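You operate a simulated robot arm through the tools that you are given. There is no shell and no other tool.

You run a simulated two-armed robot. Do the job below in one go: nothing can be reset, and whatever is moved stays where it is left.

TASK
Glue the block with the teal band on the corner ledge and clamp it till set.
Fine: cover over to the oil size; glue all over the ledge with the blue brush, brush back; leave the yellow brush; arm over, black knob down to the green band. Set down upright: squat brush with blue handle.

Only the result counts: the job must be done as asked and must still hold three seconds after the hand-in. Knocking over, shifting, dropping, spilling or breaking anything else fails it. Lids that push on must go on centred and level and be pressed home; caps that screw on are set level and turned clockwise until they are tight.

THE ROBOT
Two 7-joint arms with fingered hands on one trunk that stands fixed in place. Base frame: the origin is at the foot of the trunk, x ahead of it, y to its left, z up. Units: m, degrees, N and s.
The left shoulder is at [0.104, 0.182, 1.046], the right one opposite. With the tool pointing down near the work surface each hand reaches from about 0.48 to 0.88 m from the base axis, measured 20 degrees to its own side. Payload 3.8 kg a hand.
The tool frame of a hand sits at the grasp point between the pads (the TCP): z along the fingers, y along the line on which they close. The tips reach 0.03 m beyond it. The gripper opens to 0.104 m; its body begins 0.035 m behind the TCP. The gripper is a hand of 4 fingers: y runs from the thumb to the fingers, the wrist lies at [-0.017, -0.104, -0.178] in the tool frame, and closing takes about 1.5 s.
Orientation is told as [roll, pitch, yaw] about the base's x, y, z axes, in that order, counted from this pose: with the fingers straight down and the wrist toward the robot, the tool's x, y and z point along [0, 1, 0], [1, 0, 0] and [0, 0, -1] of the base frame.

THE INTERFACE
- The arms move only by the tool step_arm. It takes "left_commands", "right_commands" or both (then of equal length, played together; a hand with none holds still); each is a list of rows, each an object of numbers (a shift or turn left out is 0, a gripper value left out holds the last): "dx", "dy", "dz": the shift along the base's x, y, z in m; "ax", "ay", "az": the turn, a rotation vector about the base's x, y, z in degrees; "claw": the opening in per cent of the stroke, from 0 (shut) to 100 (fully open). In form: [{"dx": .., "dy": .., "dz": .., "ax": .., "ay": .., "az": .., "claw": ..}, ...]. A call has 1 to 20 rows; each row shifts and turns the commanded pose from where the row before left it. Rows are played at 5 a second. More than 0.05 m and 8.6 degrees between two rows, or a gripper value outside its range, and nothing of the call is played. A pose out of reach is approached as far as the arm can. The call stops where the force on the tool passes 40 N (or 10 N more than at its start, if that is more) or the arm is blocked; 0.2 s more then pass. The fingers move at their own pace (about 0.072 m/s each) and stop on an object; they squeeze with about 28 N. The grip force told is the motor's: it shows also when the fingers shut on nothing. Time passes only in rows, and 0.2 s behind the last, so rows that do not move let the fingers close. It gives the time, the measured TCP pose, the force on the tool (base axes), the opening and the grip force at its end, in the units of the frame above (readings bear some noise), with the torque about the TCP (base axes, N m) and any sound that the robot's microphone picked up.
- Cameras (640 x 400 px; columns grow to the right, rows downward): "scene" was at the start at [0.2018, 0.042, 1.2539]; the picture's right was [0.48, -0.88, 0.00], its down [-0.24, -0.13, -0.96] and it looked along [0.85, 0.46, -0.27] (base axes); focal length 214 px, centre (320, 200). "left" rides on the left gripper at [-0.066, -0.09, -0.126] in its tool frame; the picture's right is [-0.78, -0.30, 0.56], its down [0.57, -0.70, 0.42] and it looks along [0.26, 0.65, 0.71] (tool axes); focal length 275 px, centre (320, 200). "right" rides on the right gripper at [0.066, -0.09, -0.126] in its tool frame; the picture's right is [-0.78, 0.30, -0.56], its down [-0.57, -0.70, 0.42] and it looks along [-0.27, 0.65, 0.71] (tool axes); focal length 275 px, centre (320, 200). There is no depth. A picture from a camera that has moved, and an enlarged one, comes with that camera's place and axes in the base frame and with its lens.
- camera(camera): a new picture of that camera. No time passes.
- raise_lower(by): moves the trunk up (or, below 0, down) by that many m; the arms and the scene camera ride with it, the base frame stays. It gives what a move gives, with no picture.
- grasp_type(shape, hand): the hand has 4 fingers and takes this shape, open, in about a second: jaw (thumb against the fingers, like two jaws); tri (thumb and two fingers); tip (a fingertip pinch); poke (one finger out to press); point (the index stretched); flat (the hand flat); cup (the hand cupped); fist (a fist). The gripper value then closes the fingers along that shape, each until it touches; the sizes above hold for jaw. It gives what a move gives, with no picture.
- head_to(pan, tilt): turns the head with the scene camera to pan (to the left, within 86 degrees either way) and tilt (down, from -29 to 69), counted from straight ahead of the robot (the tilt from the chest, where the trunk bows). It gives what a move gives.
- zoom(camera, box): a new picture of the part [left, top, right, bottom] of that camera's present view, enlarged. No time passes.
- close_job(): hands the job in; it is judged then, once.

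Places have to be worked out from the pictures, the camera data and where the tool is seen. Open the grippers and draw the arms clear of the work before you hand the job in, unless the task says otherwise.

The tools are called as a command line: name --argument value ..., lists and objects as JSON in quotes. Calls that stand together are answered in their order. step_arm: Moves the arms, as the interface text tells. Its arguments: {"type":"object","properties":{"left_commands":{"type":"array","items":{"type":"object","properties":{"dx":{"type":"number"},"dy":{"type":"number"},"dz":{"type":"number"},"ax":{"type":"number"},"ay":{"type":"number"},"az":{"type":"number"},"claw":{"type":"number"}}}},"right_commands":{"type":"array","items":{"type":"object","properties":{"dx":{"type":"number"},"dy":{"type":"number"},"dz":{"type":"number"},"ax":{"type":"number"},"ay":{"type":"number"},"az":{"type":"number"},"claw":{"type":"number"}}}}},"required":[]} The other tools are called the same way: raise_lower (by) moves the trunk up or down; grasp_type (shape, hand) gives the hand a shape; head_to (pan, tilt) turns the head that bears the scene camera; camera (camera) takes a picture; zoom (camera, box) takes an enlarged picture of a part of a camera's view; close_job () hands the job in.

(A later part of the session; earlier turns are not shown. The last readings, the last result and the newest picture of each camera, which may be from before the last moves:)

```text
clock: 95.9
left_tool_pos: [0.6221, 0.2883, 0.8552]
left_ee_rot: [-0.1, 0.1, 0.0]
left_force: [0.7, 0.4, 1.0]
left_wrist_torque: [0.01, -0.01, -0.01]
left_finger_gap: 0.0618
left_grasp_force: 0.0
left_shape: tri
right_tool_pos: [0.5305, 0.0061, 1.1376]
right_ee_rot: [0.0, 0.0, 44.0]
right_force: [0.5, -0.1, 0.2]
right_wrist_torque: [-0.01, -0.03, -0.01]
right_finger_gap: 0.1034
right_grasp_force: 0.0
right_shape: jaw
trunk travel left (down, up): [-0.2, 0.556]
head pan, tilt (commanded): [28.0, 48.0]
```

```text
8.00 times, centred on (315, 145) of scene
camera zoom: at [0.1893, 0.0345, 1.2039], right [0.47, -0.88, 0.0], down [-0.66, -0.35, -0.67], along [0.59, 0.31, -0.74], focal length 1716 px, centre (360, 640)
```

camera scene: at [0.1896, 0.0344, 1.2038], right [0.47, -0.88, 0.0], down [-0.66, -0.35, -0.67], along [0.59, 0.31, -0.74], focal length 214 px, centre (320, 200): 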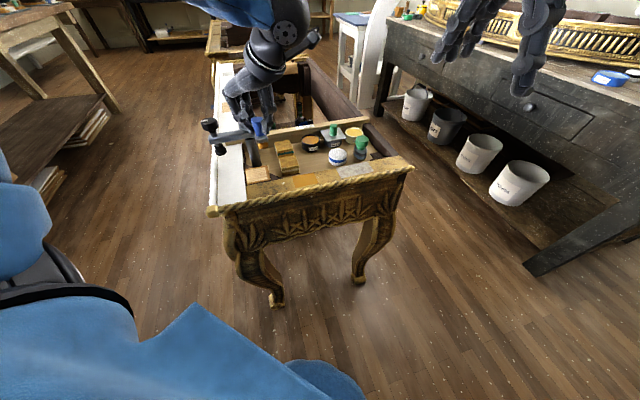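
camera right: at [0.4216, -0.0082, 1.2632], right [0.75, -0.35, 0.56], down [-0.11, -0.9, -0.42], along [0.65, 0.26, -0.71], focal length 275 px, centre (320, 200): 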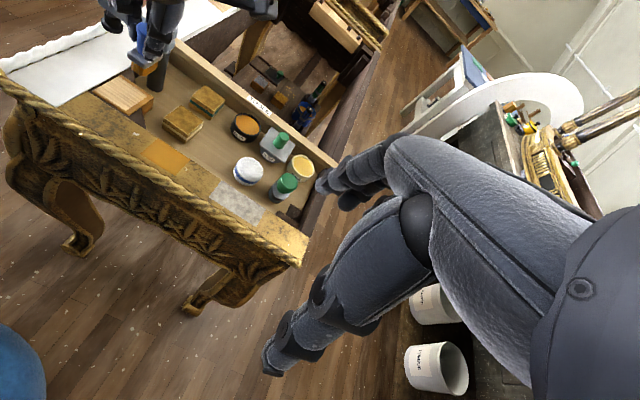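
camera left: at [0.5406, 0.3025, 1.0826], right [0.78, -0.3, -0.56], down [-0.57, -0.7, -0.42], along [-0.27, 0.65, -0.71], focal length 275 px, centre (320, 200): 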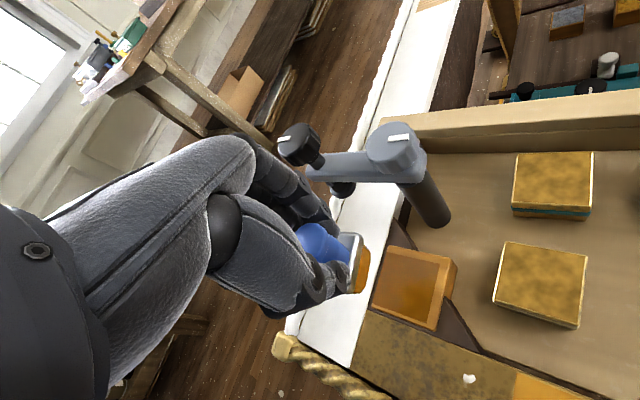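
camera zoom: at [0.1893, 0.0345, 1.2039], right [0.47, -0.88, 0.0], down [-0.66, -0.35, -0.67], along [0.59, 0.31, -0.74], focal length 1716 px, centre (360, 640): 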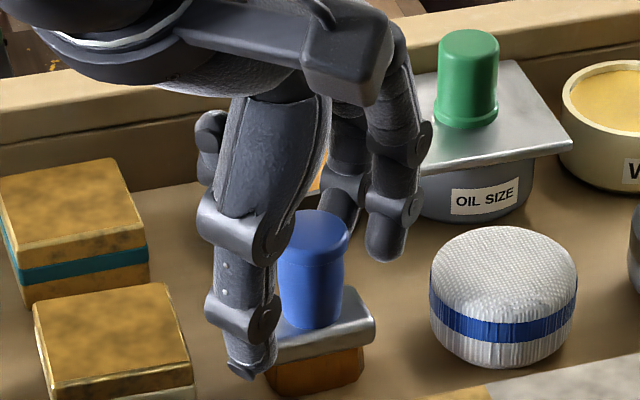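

Brush stands upright where it was. I rise straight up, then measure the teal block and clamp knob precisely.

step_arm --left_commands '[{"dz": 0.03}, {"dz": 0.04}, {"dz": 0.04}, {"dz": 0.03}]'

zoom --camera "scene" --box '[260, 120, 340, 170]'

zoom --camera "scene" --box '[200, 105, 310, 185]'

zoom --camera "right" --box '[80, 0, 240, 150]'

camera --camera "left"

```text
clock: 96.9
left_tool_pos: [0.6219, 0.2885, 0.9977]
left_ee_rot: [-0.1, 0.1, -0.1]
left_force: [-0.5, -0.5, 0.1]
left_wrist_torque: [-0.02, -0.03, -0.03]
left_finger_gap: 0.062
left_grasp_force: 0.0
left_shape: tri
right_tool_pos: [0.531, 0.0064, 1.1383]
right_ee_rot: [-0.1, -0.1, 44.0]
right_force: [-0.4, 0.1, -0.2]
right_wrist_torque: [0.01, -0.03, -0.02]
right_finger_gap: 0.1037
right_grasp_force: 0.2
right_shape: jaw
trunk travel left (down, up): [-0.2, 0.556]
head pan, tilt (commanded): [28.0, 48.0]
```

```text
8.00 times, centred on (300, 145) of scene
camera zoom: at [0.1892, 0.0343, 1.2039], right [0.47, -0.88, 0.0], down [-0.66, -0.35, -0.67], along [0.59, 0.31, -0.74], focal length 1716 px, centre (480, 640)
```

zoom: 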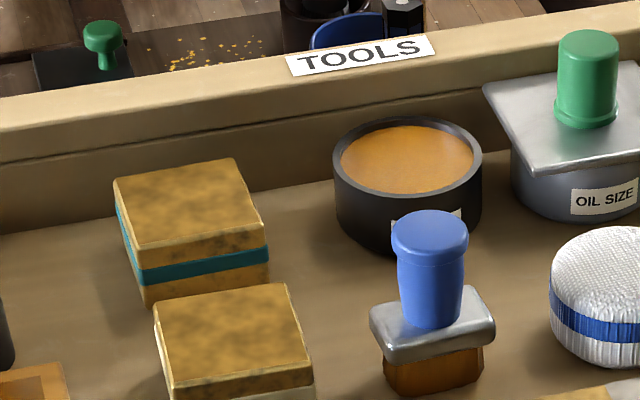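

```text
5.00 times, centred on (255, 145) of scene
camera zoom: at [0.1892, 0.0343, 1.2039], right [0.47, -0.88, 0.0], down [-0.66, -0.35, -0.67], along [0.59, 0.31, -0.74], focal length 1072 px, centre (645, 475)
```

zoom: 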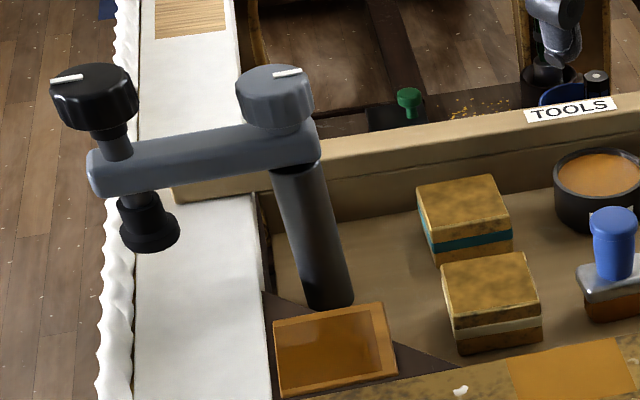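

```text
2.67 times, centred on (160, 75) of right
camera zoom: at [0.4211, -0.0083, 1.2635], right [0.75, -0.35, 0.56], down [-0.11, -0.9, -0.42], along [0.65, 0.26, -0.71], focal length 734 px, centre (747, 533)
```

zoom: 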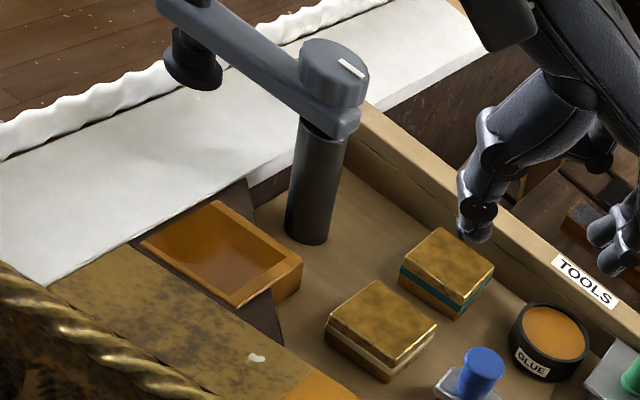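

```text
taken
camera left: at [0.5304, 0.2219, 1.123], right [-0.3, -0.78, -0.56], down [-0.7, 0.57, -0.42], along [0.65, 0.26, -0.71], focal length 275 px, centre (320, 200)
```

left: 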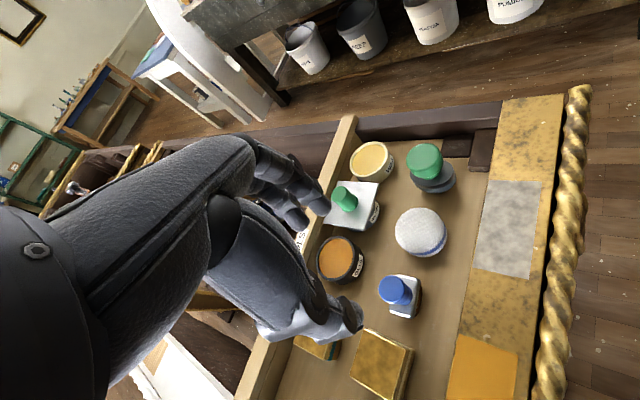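

The teal block triangulates to top centre (0.633, 0.396, 0.829), 49 mm square, with ~28–35 mm gaps around it. I'll grip it along u (yaw +45°), so I move above it at that yaw.

step_arm --left_commands '[{"dy": 0.015, "az": 7.5}, {"dy": 0.018, "az": 7.5}, {"dy": 0.02, "az": 7.5, "dx": 0.002}, {"dy": 0.02, "az": 7.5, "dx": 0.003}, {"dy": 0.018, "az": 7.5, "dx": 0.003}, {"dy": 0.017, "az": 7.5, "dx": 0.003}, {"claw": 60, "dz": -0.02}, {"dz": -0.015}, {}]'

zoom --camera "left" --box '[220, 130, 480, 340]'

zoom --camera "scene" --box '[240, 90, 320, 170]'

zoom --camera "right" --box '[120, 10, 260, 140]'

```text
clock: 98.9
left_tool_pos: [0.6318, 0.3955, 0.9583]
left_ee_rot: [-0.1, 0.0, 45.1]
left_force: [0.8, -0.2, 0.7]
left_wrist_torque: [0.03, 0.01, 0.03]
left_finger_gap: 0.0622
left_grasp_force: 0.1
left_shape: tri
right_tool_pos: [0.5311, 0.0065, 1.137]
right_ee_rot: [0.1, -0.1, 44.0]
right_force: [-0.4, -1.1, -0.6]
right_wrist_torque: [-0.02, -0.02, -0.01]
right_finger_gap: 0.1038
right_grasp_force: 0.1
right_shape: jaw
trunk travel left (down, up): [-0.2, 0.556]
head pan, tilt (commanded): [28.0, 48.0]
```

```text
1.90 times, centred on (350, 235) of left
camera zoom: at [0.6146, 0.2854, 1.085], right [0.34, -0.76, -0.56], down [-0.9, -0.09, -0.42], along [0.27, 0.65, -0.71], focal length 524 px, centre (263, 133)
```

zoom: 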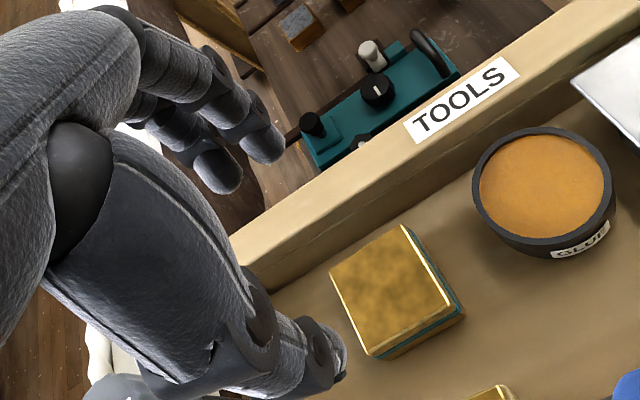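

```text
5.00 times, centred on (280, 130) of scene
camera zoom: at [0.1892, 0.0344, 1.2039], right [0.47, -0.88, 0.0], down [-0.66, -0.35, -0.67], along [0.59, 0.31, -0.74], focal length 1072 px, centre (520, 550)
```

zoom: 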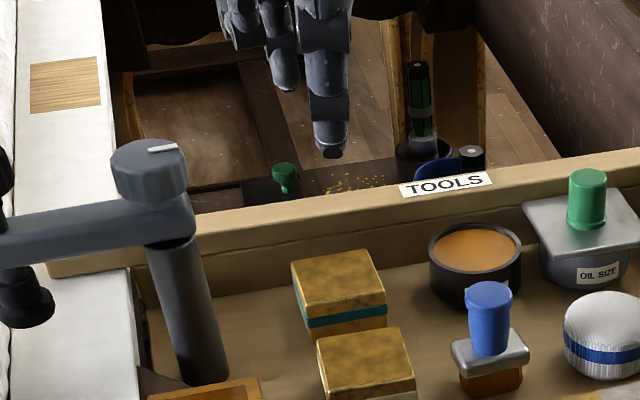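

```text
3.08 times, centred on (190, 75) of right
camera zoom: at [0.4212, -0.0082, 1.2634], right [0.75, -0.35, 0.56], down [-0.11, -0.9, -0.42], along [0.65, 0.26, -0.71], focal length 847 px, centre (720, 585)
```

zoom: 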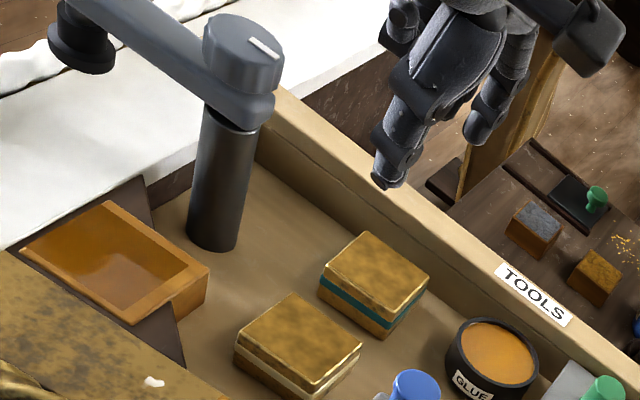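

I zoom on the block from the left camera for a precise centre and orientation.

zoom --camera "left" --box '[370, 230, 470, 330]'

zoom --camera "right" --box '[180, 70, 250, 130]'

zoom --camera "scene" --box '[262, 135, 312, 170]'

```text
4.00 times, centred on (420, 280) of left
camera zoom: at [0.6146, 0.2854, 1.085], right [0.34, -0.76, -0.56], down [-0.9, -0.09, -0.42], along [0.27, 0.65, -0.71], focal length 1101 px, centre (-80, -120)
```

zoom: 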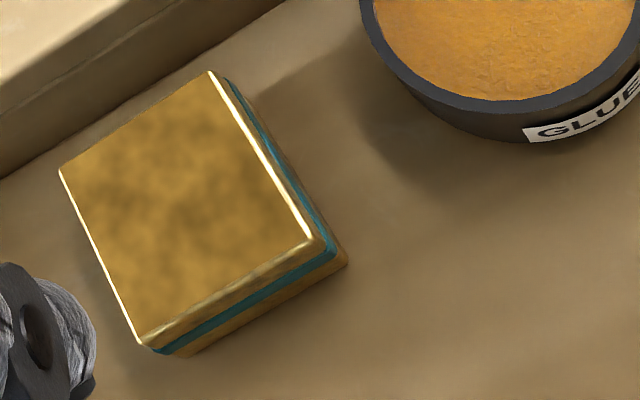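

```text
6.67 times, centred on (215, 100) of right
camera zoom: at [0.4212, -0.0082, 1.2634], right [0.75, -0.35, 0.56], down [-0.11, -0.9, -0.42], along [0.65, 0.26, -0.71], focal length 1835 px, centre (1020, 867)
```

zoom: 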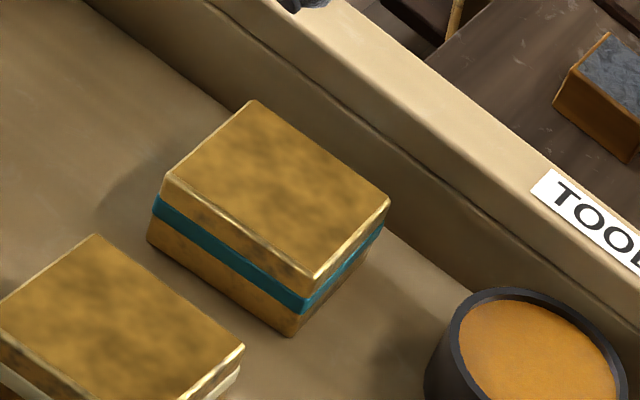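

```text
11.43 times, centred on (287, 152) of scene
camera zoom: at [0.1892, 0.0344, 1.2039], right [0.47, -0.88, 0.0], down [-0.66, -0.35, -0.67], along [0.59, 0.31, -0.74], focal length 2451 px, centre (697, 743)
```

zoom: 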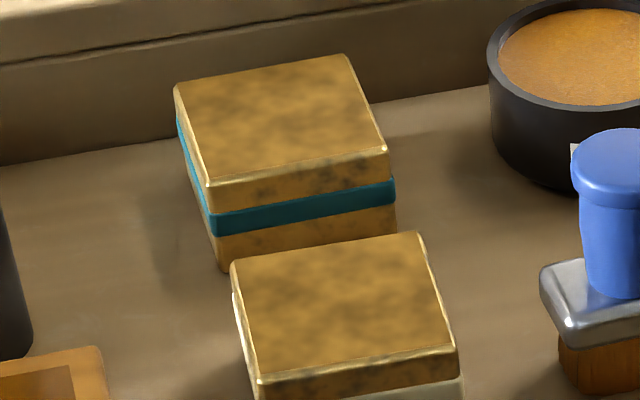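

Left and right cameras agree: block centre (0.6373, 0.4015), aligned at 45°. I shift over it and descend partway to check clearances.

step_arm --left_commands '[{"dx": 0.0055, "dy": 0.006}, {"dz": -0.03}, {"dz": -0.03}, {"dz": -0.02}, {}]'

zoom --camera "left" --box '[220, 130, 480, 340]'

zoom --camera "scene" --box '[250, 110, 310, 170]'

zoom --camera "right" --box '[140, 20, 260, 130]'

```text
clock: 100.1
left_tool_pos: [0.6374, 0.4015, 0.8803]
left_ee_rot: [0.0, -0.1, 44.9]
left_force: [-0.2, 1.0, -0.7]
left_wrist_torque: [0.02, 0.02, -0.01]
left_finger_gap: 0.0622
left_grasp_force: 0.1
left_shape: tri
right_tool_pos: [0.5301, 0.0062, 1.1384]
right_ee_rot: [0.0, 0.1, 44.0]
right_force: [-0.6, -0.1, 0.1]
right_wrist_torque: [0.03, 0.0, 0.02]
right_finger_gap: 0.1038
right_grasp_force: 0.1
right_shape: jaw
trunk travel left (down, up): [-0.2, 0.556]
head pan, tilt (commanded): [28.0, 48.0]
```

```text
1.90 times, centred on (350, 235) of left
camera zoom: at [0.6196, 0.2915, 1.0062], right [0.34, -0.76, -0.56], down [-0.9, -0.09, -0.42], along [0.27, 0.65, -0.71], focal length 524 px, centre (263, 133)
```

zoom: 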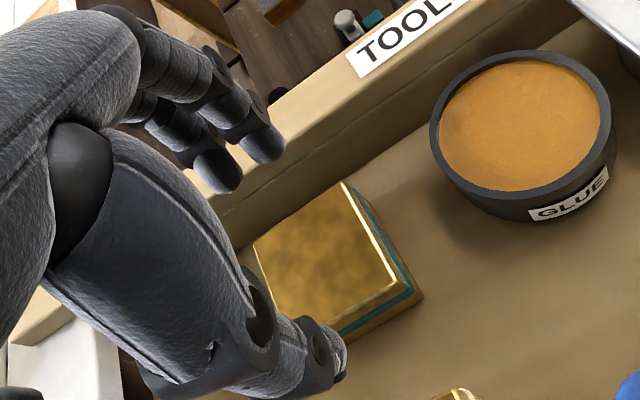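

```text
6.67 times, centred on (280, 140) of scene
camera zoom: at [0.1892, 0.0344, 1.204], right [0.47, -0.88, 0.0], down [-0.66, -0.35, -0.67], along [0.59, 0.31, -0.74], focal length 1430 px, centre (587, 600)
```

zoom: 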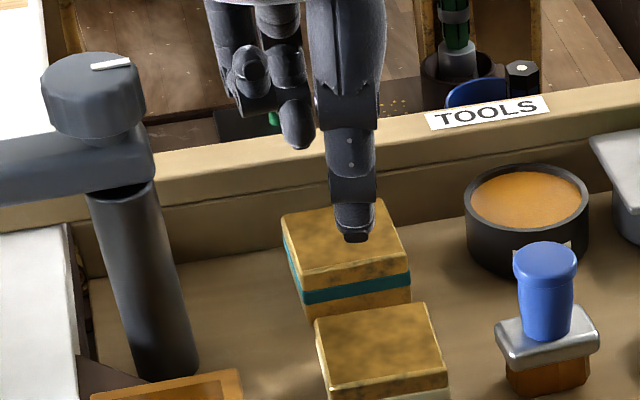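

```text
3.64 times, centred on (200, 75) of right
camera zoom: at [0.4212, -0.0082, 1.2635], right [0.75, -0.35, 0.56], down [-0.11, -0.9, -0.42], along [0.65, 0.26, -0.71], focal length 1001 px, centre (756, 654)
```

zoom: 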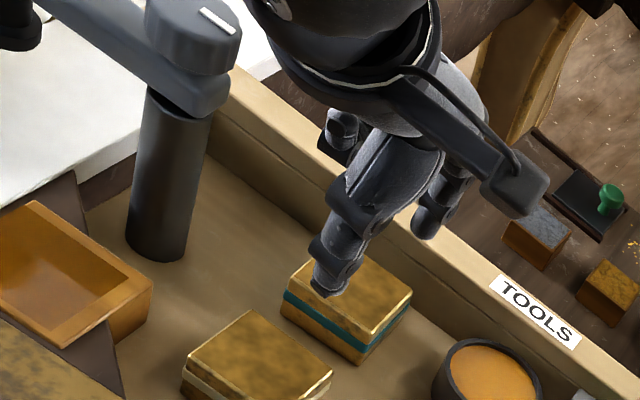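

Alignment looks right. I open slightly wider and descend to grip height.

step_arm --left_commands '[{"claw": 66}, {"dz": -0.015}, {"dz": -0.012}, {"dz": -0.01}, {}]'

zoom --camera "scene" --box '[250, 110, 310, 170]'

zoom --camera "right" --box '[140, 20, 260, 130]'

zoom --camera "left" --box '[220, 130, 480, 340]'

```text
clock: 101.3
left_tool_pos: [0.6405, 0.4003, 0.856]
left_ee_rot: [-0.7, -1.0, 44.9]
left_force: [-12.4, -2.8, 24.5]
left_wrist_torque: [0.91, -0.43, 0.42]
left_finger_gap: 0.0636
left_grasp_force: 0.1
left_shape: tri
right_tool_pos: [0.5279, 0.0053, 1.1397]
right_ee_rot: [-0.1, -0.3, 44.0]
right_force: [-0.1, 0.0, -0.9]
right_wrist_torque: [-0.03, -0.01, -0.01]
right_finger_gap: 0.1036
right_grasp_force: 0.1
right_shape: jaw
trunk travel left (down, up): [-0.2, 0.556]
head pan, tilt (commanded): [28.0, 48.0]
stopped in row 5 (left hand): the force on the tool passed its limit at 43 N (the readings are from after the stop); the commanded pose is now the measured one
```

```text
6.67 times, centred on (280, 140) of scene
camera zoom: at [0.1857, 0.0332, 1.2046], right [0.47, -0.88, 0.0], down [-0.65, -0.35, -0.67], along [0.59, 0.32, -0.74], focal length 1430 px, centre (587, 600)
```

zoom: 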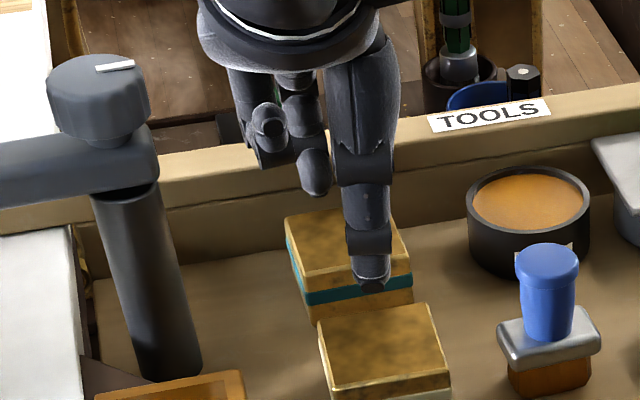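

```text
3.64 times, centred on (200, 75) of right
camera zoom: at [0.4175, -0.0093, 1.2648], right [0.75, -0.35, 0.56], down [-0.11, -0.9, -0.43], along [0.65, 0.26, -0.71], focal length 1001 px, centre (756, 654)
```

zoom: 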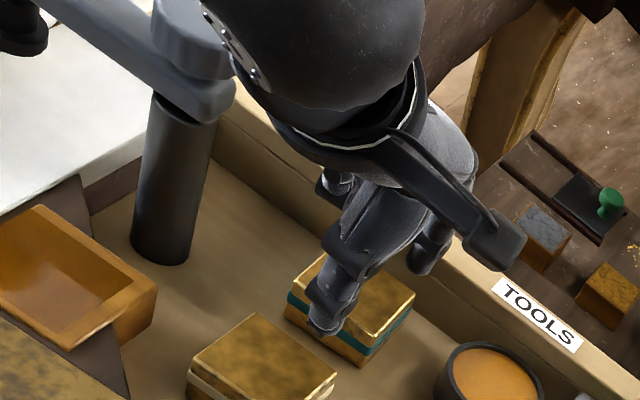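

```text
1.90 times, centred on (350, 235) of left
camera zoom: at [0.6196, 0.2901, 0.9807], right [0.35, -0.76, -0.55], down [-0.89, -0.09, -0.45], along [0.29, 0.65, -0.7], focal length 524 px, centre (263, 133)
```

zoom: 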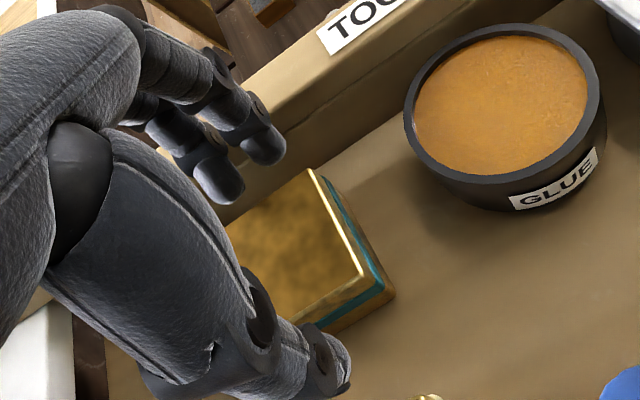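

The finger tips landed on the TOOLS board's edge (contact computed at u ≈ 0.787). I back up, narrow the opening to 56 mm, and re-centre before descending again.

step_arm --left_commands '[{"dz": 0.02}, {"dz": 0.02}, {"claw": 54}, {}, {}]'

zoom --camera "left" --box '[220, 130, 480, 340]'

zoom --camera "right" --box '[180, 60, 260, 130]'

```text
clock: 102.5
left_tool_pos: [0.6428, 0.4009, 0.8895]
left_ee_rot: [-0.3, -0.7, 44.9]
left_force: [-0.3, 0.7, -1.0]
left_wrist_torque: [0.0, -0.03, -0.01]
left_finger_gap: 0.0566
left_grasp_force: 0.1
left_shape: tri
right_tool_pos: [0.5315, 0.0065, 1.1369]
right_ee_rot: [0.1, 0.0, 43.9]
right_force: [0.2, 0.1, -0.3]
right_wrist_torque: [-0.03, 0.02, 0.02]
right_finger_gap: 0.1034
right_grasp_force: 0.1
right_shape: jaw
trunk travel left (down, up): [-0.2, 0.556]
head pan, tilt (commanded): [28.0, 48.0]
```

```text
1.90 times, centred on (350, 235) of left
camera zoom: at [0.6227, 0.2911, 1.0149], right [0.34, -0.76, -0.55], down [-0.9, -0.09, -0.44], along [0.28, 0.65, -0.71], focal length 524 px, centre (263, 133)
```

zoom: 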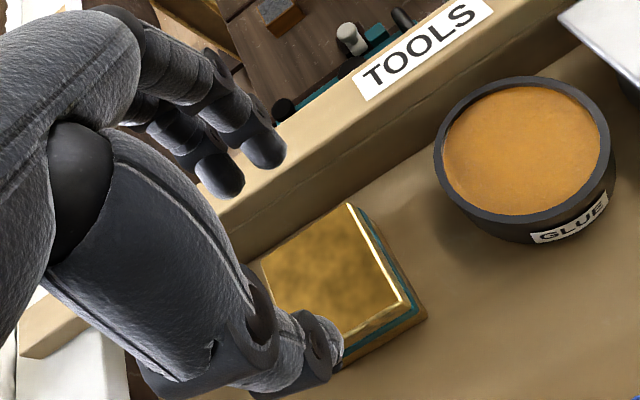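

```text
5.71 times, centred on (220, 95) of right
camera zoom: at [0.4214, -0.0081, 1.2634], right [0.75, -0.35, 0.56], down [-0.11, -0.9, -0.42], along [0.65, 0.26, -0.71], focal length 1573 px, centre (891, 800)
```

zoom: 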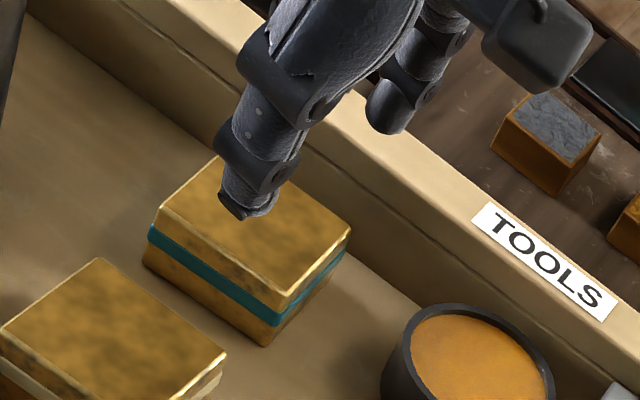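

I correct the slight tilt left by the contact and re-centre on the block, then descend with the narrower opening.

step_arm --left_commands '[{"dx": -0.0066, "dy": -0.0003, "ax": -0.28, "ay": 0.71}, {}, {"dz": -0.015}, {}]'

zoom --camera "left" --box '[220, 130, 480, 340]'

zoom --camera "scene" --box '[255, 115, 305, 165]'

zoom --camera "right" --box '[180, 60, 260, 130]'

```text
clock: 103.5
left_tool_pos: [0.6355, 0.401, 0.8746]
left_ee_rot: [-0.1, 0.1, 45.0]
left_force: [-1.3, 0.4, -0.6]
left_wrist_torque: [0.0, -0.01, -0.03]
left_finger_gap: 0.0565
left_grasp_force: 0.1
left_shape: tri
right_tool_pos: [0.5297, 0.0061, 1.1378]
right_ee_rot: [0.0, 0.0, 44.0]
right_force: [0.4, 0.0, -0.5]
right_wrist_torque: [0.02, -0.02, 0.0]
right_finger_gap: 0.1034
right_grasp_force: 0.1
right_shape: jaw
trunk travel left (down, up): [-0.2, 0.556]
head pan, tilt (commanded): [28.0, 48.0]
```

```text
1.90 times, centred on (350, 235) of left
camera zoom: at [0.6173, 0.2909, 1.0007], right [0.34, -0.76, -0.55], down [-0.9, -0.09, -0.43], along [0.27, 0.64, -0.72], focal length 524 px, centre (263, 133)
```

zoom: 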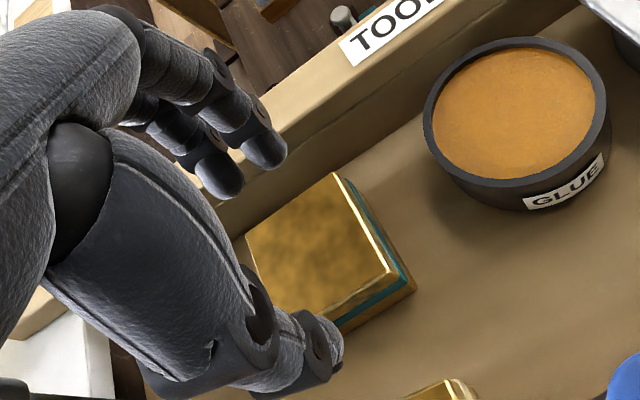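

```text
8.00 times, centred on (280, 140) of scene
camera zoom: at [0.1892, 0.0344, 1.2039], right [0.47, -0.88, 0.0], down [-0.66, -0.35, -0.67], along [0.59, 0.31, -0.74], focal length 1716 px, centre (640, 680)
```

zoom: 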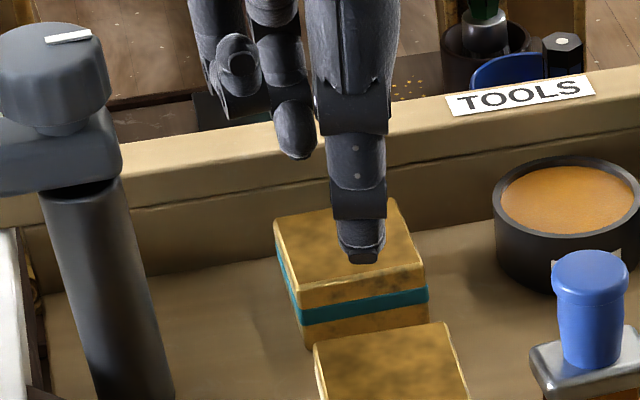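

```text
5.71 times, centred on (220, 95) of right
camera zoom: at [0.4211, -0.0083, 1.2635], right [0.75, -0.35, 0.56], down [-0.11, -0.9, -0.42], along [0.65, 0.26, -0.71], focal length 1573 px, centre (891, 800)
```

zoom: 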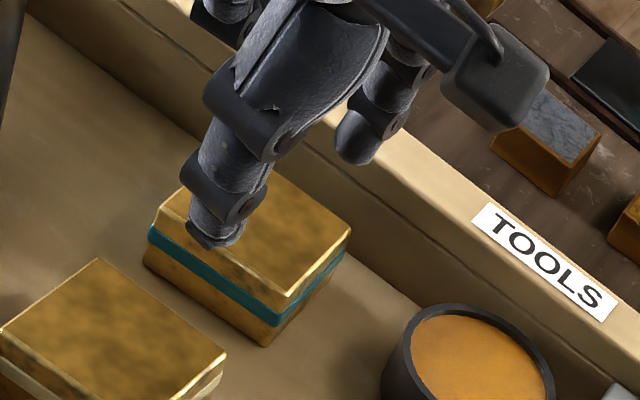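

Centred within a couple of millimetres. I descend carefully in small steps.

step_arm --left_commands '[{"dz": -0.008}, {"dz": -0.006}, {}]'

step_arm --left_commands '[{"dz": -0.006}, {"dz": -0.004}, {}]'

zoom --camera "scene" --box '[255, 115, 305, 165]'

zoom --camera "right" --box '[180, 60, 260, 130]'

```text
clock: 104.3
left_tool_pos: [0.6345, 0.4012, 0.8601]
left_ee_rot: [0.0, 0.2, 44.9]
left_force: [0.4, -0.1, -0.6]
left_wrist_torque: [0.01, 0.01, 0.03]
left_finger_gap: 0.0567
left_grasp_force: 0.1
left_shape: tri
right_tool_pos: [0.5306, 0.0057, 1.1374]
right_ee_rot: [0.1, 0.1, 44.1]
right_force: [-0.4, -1.0, 0.0]
right_wrist_torque: [0.03, -0.04, 0.0]
right_finger_gap: 0.1036
right_grasp_force: 0.0
right_shape: jaw
trunk travel left (down, up): [-0.2, 0.556]
head pan, tilt (commanded): [28.0, 48.0]
```

```text
clock: 105.1
left_tool_pos: [0.6347, 0.4009, 0.8548]
left_ee_rot: [-0.4, -0.5, 44.8]
left_force: [-7.0, 0.3, 30.1]
left_wrist_torque: [1.39, -0.78, 0.32]
left_finger_gap: 0.0572
left_grasp_force: 0.0
left_shape: tri
right_tool_pos: [0.5271, 0.0045, 1.1385]
right_ee_rot: [-0.1, -0.2, 44.0]
right_force: [-0.1, -0.2, -0.4]
right_wrist_torque: [-0.01, -0.01, -0.01]
right_finger_gap: 0.1035
right_grasp_force: 0.0
right_shape: jaw
trunk travel left (down, up): [-0.2, 0.556]
head pan, tilt (commanded): [28.0, 48.0]
```

```text
8.00 times, centred on (280, 140) of scene
camera zoom: at [0.1855, 0.0326, 1.205], right [0.47, -0.88, 0.0], down [-0.65, -0.35, -0.67], along [0.59, 0.32, -0.74], focal length 1716 px, centre (640, 680)
```

zoom: 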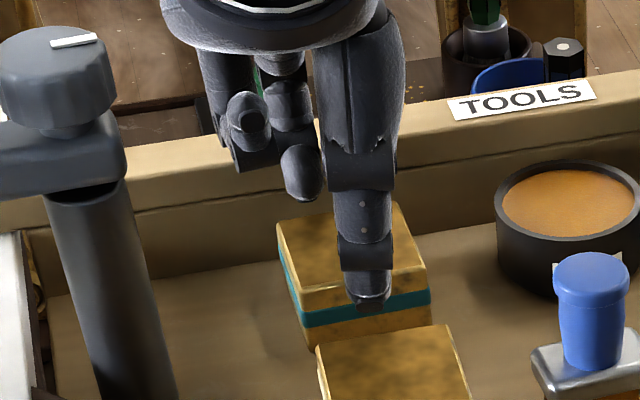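

```text
5.71 times, centred on (220, 95) of right
camera zoom: at [0.4172, -0.0101, 1.2653], right [0.75, -0.35, 0.56], down [-0.1, -0.9, -0.43], along [0.65, 0.26, -0.71], focal length 1573 px, centre (891, 800)
```

zoom: 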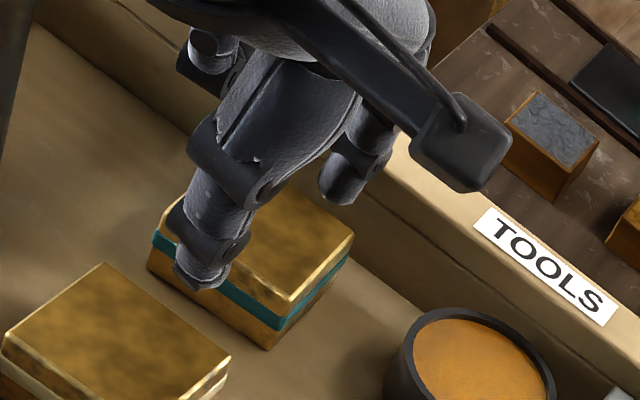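

The board's lip (z ≈ 0.846) blocks the finger knuckles on that side, so gripping along u won't work. There's ample room along v, so I rise and turn to yaw −45°, then check clearance from the clamp.

step_arm --left_commands '[{"dz": 0.025}, {"dz": 0.04}, {"dz": 0.045}, {"az": -7.5}, {"az": -7.5}, {"az": -7.5}, {"az": -7.5}, {"az": -7.5}, {"az": -7.5}, {"az": -7.5}, {"az": -7.5}, {"az": -7.5}, {"az": -7.5}, {"az": -7.5}, {"az": -7.5}, {}]'

camera --camera "scene"

zoom --camera "scene" --box '[190, 50, 330, 170]'

zoom --camera "right" --box '[80, 0, 260, 140]'

camera --camera "left"

```text
clock: 108.5
left_tool_pos: [0.6344, 0.4017, 0.9606]
left_ee_rot: [-0.2, 0.2, -45.2]
left_force: [-0.1, -0.1, 0.8]
left_wrist_torque: [0.03, 0.01, -0.01]
left_finger_gap: 0.0564
left_grasp_force: 0.1
left_shape: tri
right_tool_pos: [0.5303, 0.0056, 1.1368]
right_ee_rot: [0.0, 0.0, 44.1]
right_force: [0.9, 0.1, -0.2]
right_wrist_torque: [0.02, -0.01, 0.02]
right_finger_gap: 0.1036
right_grasp_force: 0.1
right_shape: jaw
trunk travel left (down, up): [-0.2, 0.556]
head pan, tilt (commanded): [28.0, 48.0]
```

```text
taken
camera scene: at [0.1892, 0.0345, 1.2039], right [0.47, -0.88, 0.0], down [-0.66, -0.35, -0.67], along [0.59, 0.31, -0.74], focal length 214 px, centre (320, 200)
```

scene: 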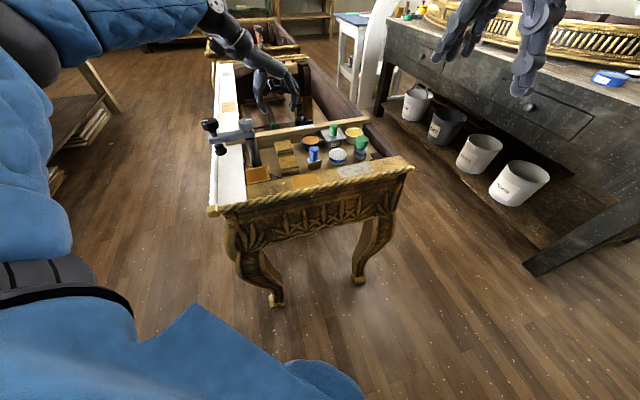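

```text
3.33 times, centred on (260, 110) of scene
camera zoom: at [0.1892, 0.0345, 1.2039], right [0.47, -0.88, 0.0], down [-0.66, -0.35, -0.67], along [0.59, 0.31, -0.74], focal length 715 px, centre (520, 500)
```

zoom: 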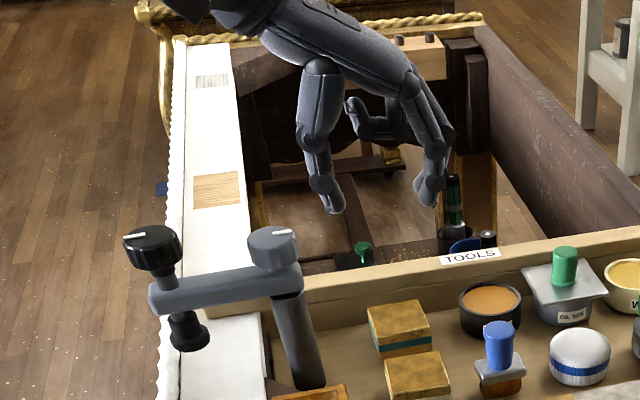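

```text
2.86 times, centred on (170, 70) of right
camera zoom: at [0.4212, -0.0082, 1.2635], right [0.75, -0.35, 0.56], down [-0.11, -0.9, -0.42], along [0.65, 0.26, -0.71], focal length 786 px, centre (749, 571)
```

zoom: 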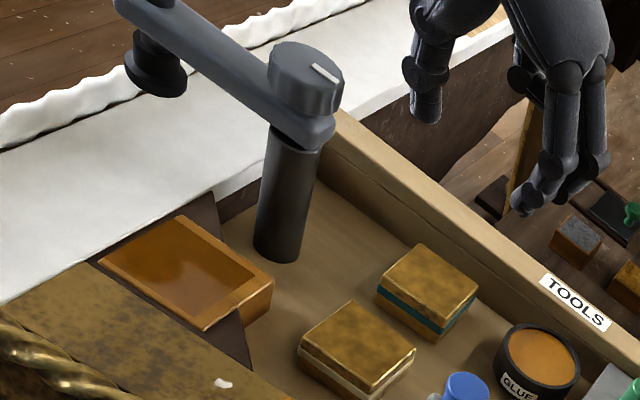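

```text
taken
camera left: at [0.5248, 0.4191, 1.0869], right [-0.76, -0.34, -0.55], down [-0.09, 0.9, -0.43], along [0.64, -0.27, -0.72], focal length 275 px, centre (320, 200)
```

left: 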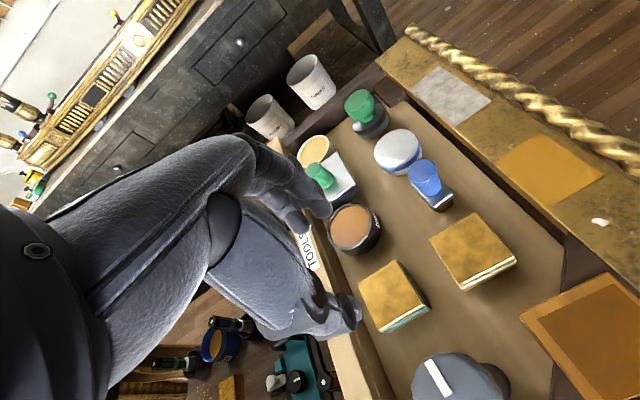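

The forearm comes in high and clear of the clamp. I zoom on the block from this pose to fine-align before descending.

zoom --camera "left" --box '[330, 240, 450, 345]'

zoom --camera "left" --box '[380, 320, 540, 400]'

```text
3.81 times, centred on (390, 292) of left
camera zoom: at [0.5248, 0.4191, 1.0869], right [-0.76, -0.34, -0.55], down [-0.09, 0.9, -0.43], along [0.64, -0.27, -0.72], focal length 1049 px, centre (53, -152)
```

zoom: 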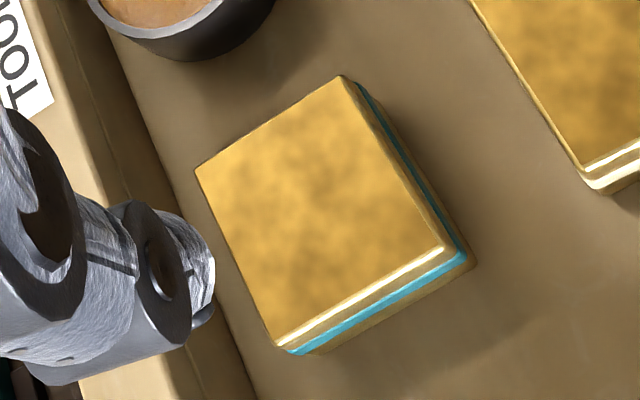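

```text
4.00 times, centred on (460, 360) of left
camera zoom: at [0.5248, 0.4191, 1.0869], right [-0.76, -0.34, -0.55], down [-0.09, 0.9, -0.43], along [0.64, -0.27, -0.72], focal length 1101 px, centre (-240, -440)
```

zoom: 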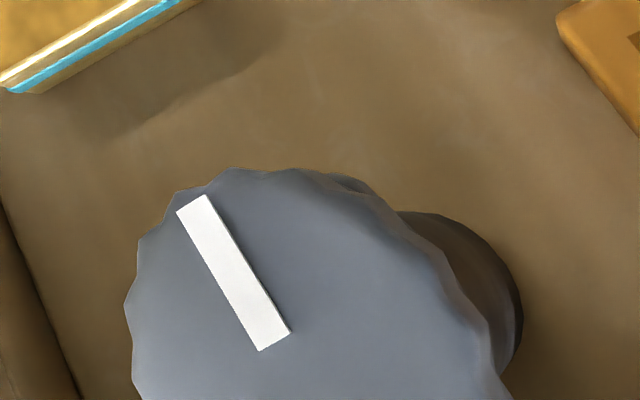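

Relative to the hand, the block sits ~(0, +4.5 mm). I shift, open to 62 mm and descend partway.

step_arm --left_commands '[{"dx": -0.0004, "dy": 0.0045, "claw": 62}, {"dz": -0.03}, {"dz": -0.03}, {"dz": -0.02}, {}]'

zoom --camera "left" --box '[240, 160, 480, 360]'

zoom --camera "right" --box '[130, 0, 260, 130]'

zoom --camera "scene" --box '[220, 80, 320, 170]'

```text
clock: 109.7
left_tool_pos: [0.6355, 0.4064, 0.8807]
left_ee_rot: [-0.1, 0.2, -45.3]
left_force: [0.0, 0.1, 0.0]
left_wrist_torque: [0.02, 0.03, -0.02]
left_finger_gap: 0.0639
left_grasp_force: 0.1
left_shape: tri
right_tool_pos: [0.5308, 0.0065, 1.1369]
right_ee_rot: [0.0, 0.0, 44.0]
right_force: [-0.8, 0.6, 0.0]
right_wrist_torque: [-0.02, -0.01, 0.01]
right_finger_gap: 0.1035
right_grasp_force: 0.0
right_shape: jaw
trunk travel left (down, up): [-0.2, 0.556]
head pan, tilt (commanded): [28.0, 48.0]
```

```text
2.00 times, centred on (360, 260) of left
camera zoom: at [0.5248, 0.4235, 1.0065], right [-0.76, -0.34, -0.55], down [-0.09, 0.9, -0.42], along [0.64, -0.27, -0.72], focal length 551 px, centre (240, 80)
```

zoom: 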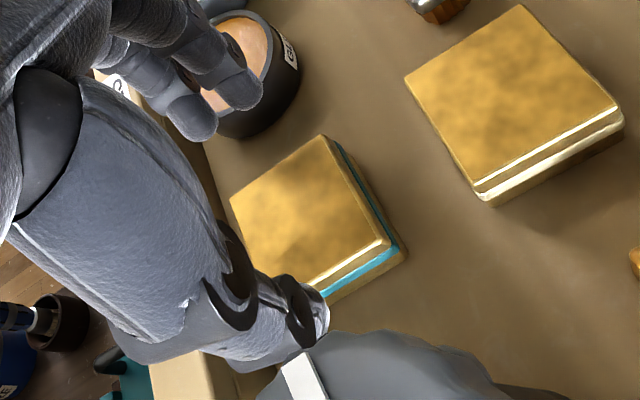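

```text
3.08 times, centred on (195, 65) of right
camera zoom: at [0.4212, -0.0082, 1.2635], right [0.75, -0.35, 0.56], down [-0.11, -0.9, -0.42], along [0.65, 0.26, -0.71], focal length 847 px, centre (705, 615)
```

zoom: 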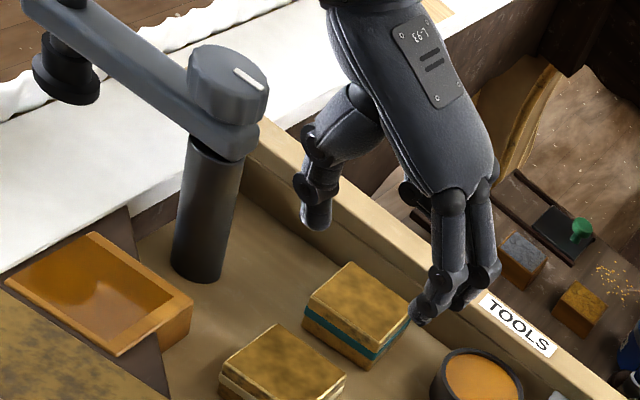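

```text
4.44 times, centred on (270, 125) of scene
camera zoom: at [0.1892, 0.0344, 1.2039], right [0.47, -0.88, 0.0], down [-0.66, -0.35, -0.67], along [0.59, 0.31, -0.74], focal length 953 px, centre (542, 533)
```

zoom: 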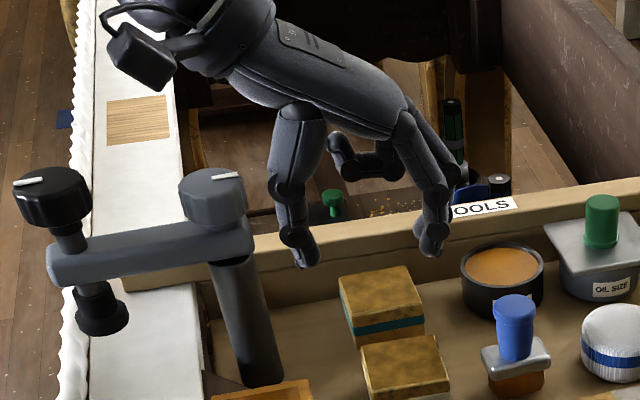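

I zoom in to check the block's position between thumb and fingers.

zoom --camera "left" --box '[320, 200, 450, 320]'

zoom --camera "right" --box '[180, 40, 250, 125]'

zoom --camera "scene" --box '[270, 110, 320, 165]'

```text
3.33 times, centred on (385, 260) of left
camera zoom: at [0.5248, 0.4235, 1.0065], right [-0.76, -0.34, -0.55], down [-0.09, 0.9, -0.42], along [0.64, -0.27, -0.72], focal length 918 px, centre (103, 0)
```

zoom: 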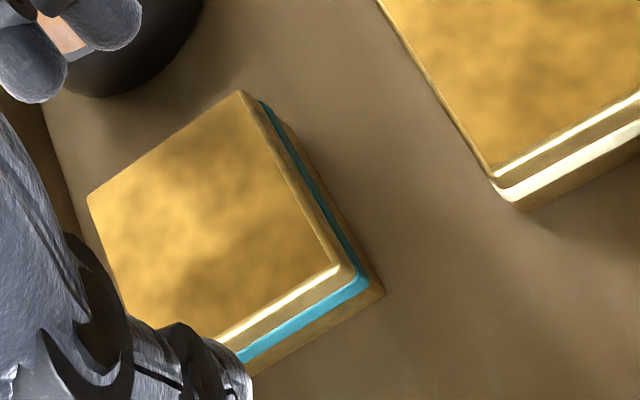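

```text
4.71 times, centred on (215, 82) of right
camera zoom: at [0.4212, -0.0082, 1.2635], right [0.75, -0.35, 0.56], down [-0.11, -0.9, -0.42], along [0.65, 0.26, -0.71], focal length 1295 px, centre (814, 753)
```

zoom: 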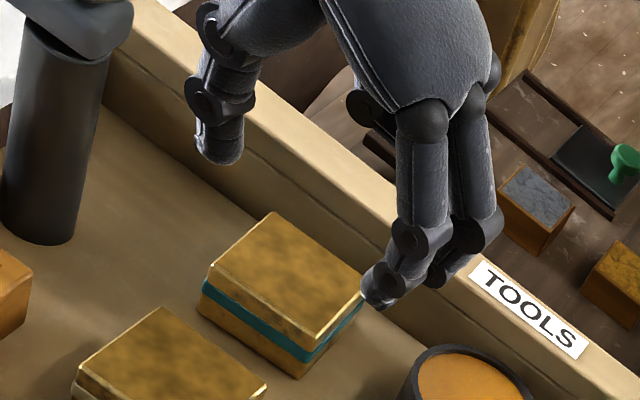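

```text
7.27 times, centred on (295, 138) of scene
camera zoom: at [0.1892, 0.0344, 1.2039], right [0.47, -0.88, 0.0], down [-0.66, -0.35, -0.67], along [0.59, 0.31, -0.74], focal length 1560 px, centre (502, 654)
```

zoom: 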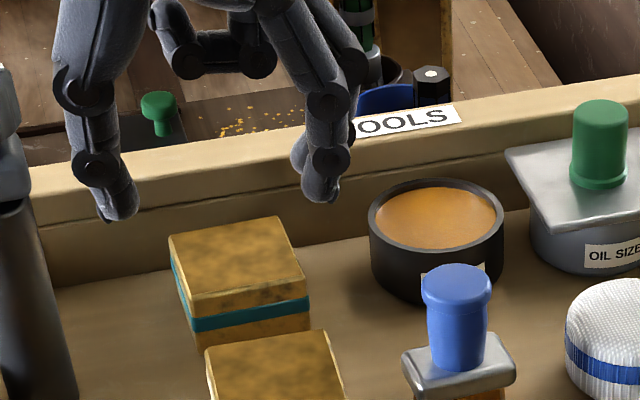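

The block sits well between the fingers (within ~3 mm). I descend the rest in steps, watching forces.

step_arm --left_commands '[{"dx": 0.001, "dy": -0.001, "dz": -0.01}, {"dz": -0.008}, {}]'

step_arm --left_commands '[{"dz": -0.006}, {"dz": -0.006}, {"dz": -0.005}, {}]'

zoom --camera "left" --box '[240, 160, 480, 360]'

zoom --camera "right" --box '[150, 20, 260, 130]'

zoom --camera "scene" --box '[220, 80, 320, 170]'

```text
clock: 110.5
left_tool_pos: [0.6364, 0.4051, 0.8619]
left_ee_rot: [-0.2, 0.1, -45.2]
left_force: [-0.3, 0.6, 0.0]
left_wrist_torque: [0.05, 0.02, 0.0]
left_finger_gap: 0.0641
left_grasp_force: 0.1
left_shape: tri
right_tool_pos: [0.5302, 0.0066, 1.1379]
right_ee_rot: [0.0, 0.0, 44.1]
right_force: [-0.8, 0.3, -0.6]
right_wrist_torque: [0.01, -0.01, 0.0]
right_finger_gap: 0.1036
right_grasp_force: 0.1
right_shape: jaw
trunk travel left (down, up): [-0.2, 0.556]
head pan, tilt (commanded): [28.0, 48.0]
```

```text
clock: 111.5
left_tool_pos: [0.6359, 0.4047, 0.8467]
left_ee_rot: [-0.1, 0.1, -45.3]
left_force: [-1.1, -1.0, 0.1]
left_wrist_torque: [0.0, 0.0, 0.01]
left_finger_gap: 0.0641
left_grasp_force: 0.1
left_shape: tri
right_tool_pos: [0.53, 0.0063, 1.1378]
right_ee_rot: [0.0, -0.1, 44.0]
right_force: [-0.4, -0.8, 0.2]
right_wrist_torque: [0.0, 0.0, 0.0]
right_finger_gap: 0.1036
right_grasp_force: 0.0
right_shape: jaw
trunk travel left (down, up): [-0.2, 0.556]
head pan, tilt (commanded): [28.0, 48.0]
```

```text
2.00 times, centred on (360, 260) of left
camera zoom: at [0.5249, 0.4224, 0.9717], right [-0.76, -0.34, -0.55], down [-0.09, 0.9, -0.42], along [0.64, -0.27, -0.72], focal length 551 px, centre (240, 80)
```

zoom: 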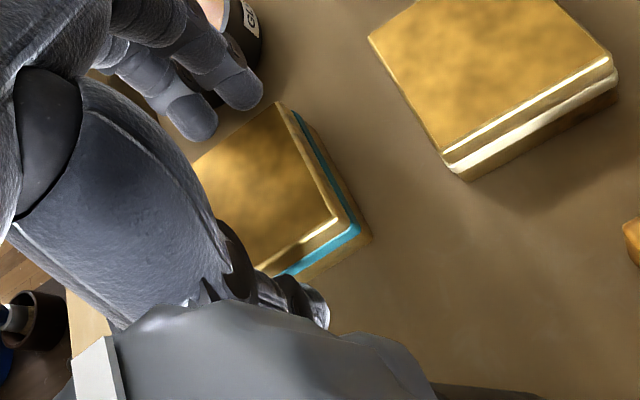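

```text
3.64 times, centred on (205, 75) of right
camera zoom: at [0.4213, -0.0082, 1.2634], right [0.75, -0.35, 0.56], down [-0.11, -0.9, -0.42], along [0.65, 0.26, -0.71], focal length 1001 px, centre (738, 654)
```

zoom: 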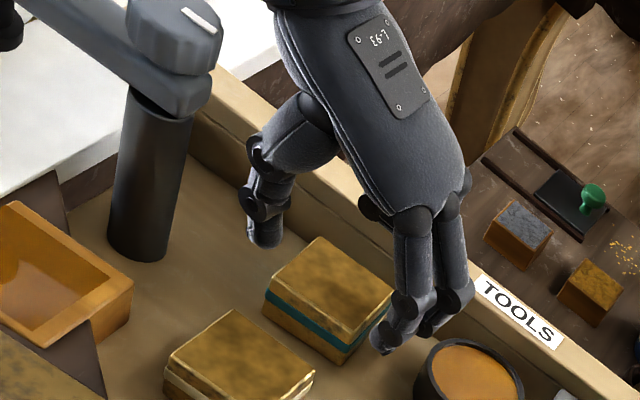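

```text
4.44 times, centred on (270, 125) of scene
camera zoom: at [0.1893, 0.0345, 1.2039], right [0.47, -0.88, 0.0], down [-0.66, -0.35, -0.67], along [0.59, 0.31, -0.74], focal length 953 px, centre (542, 533)
```

zoom: 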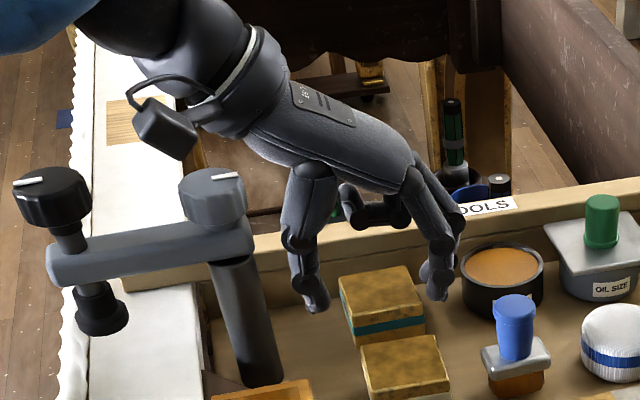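

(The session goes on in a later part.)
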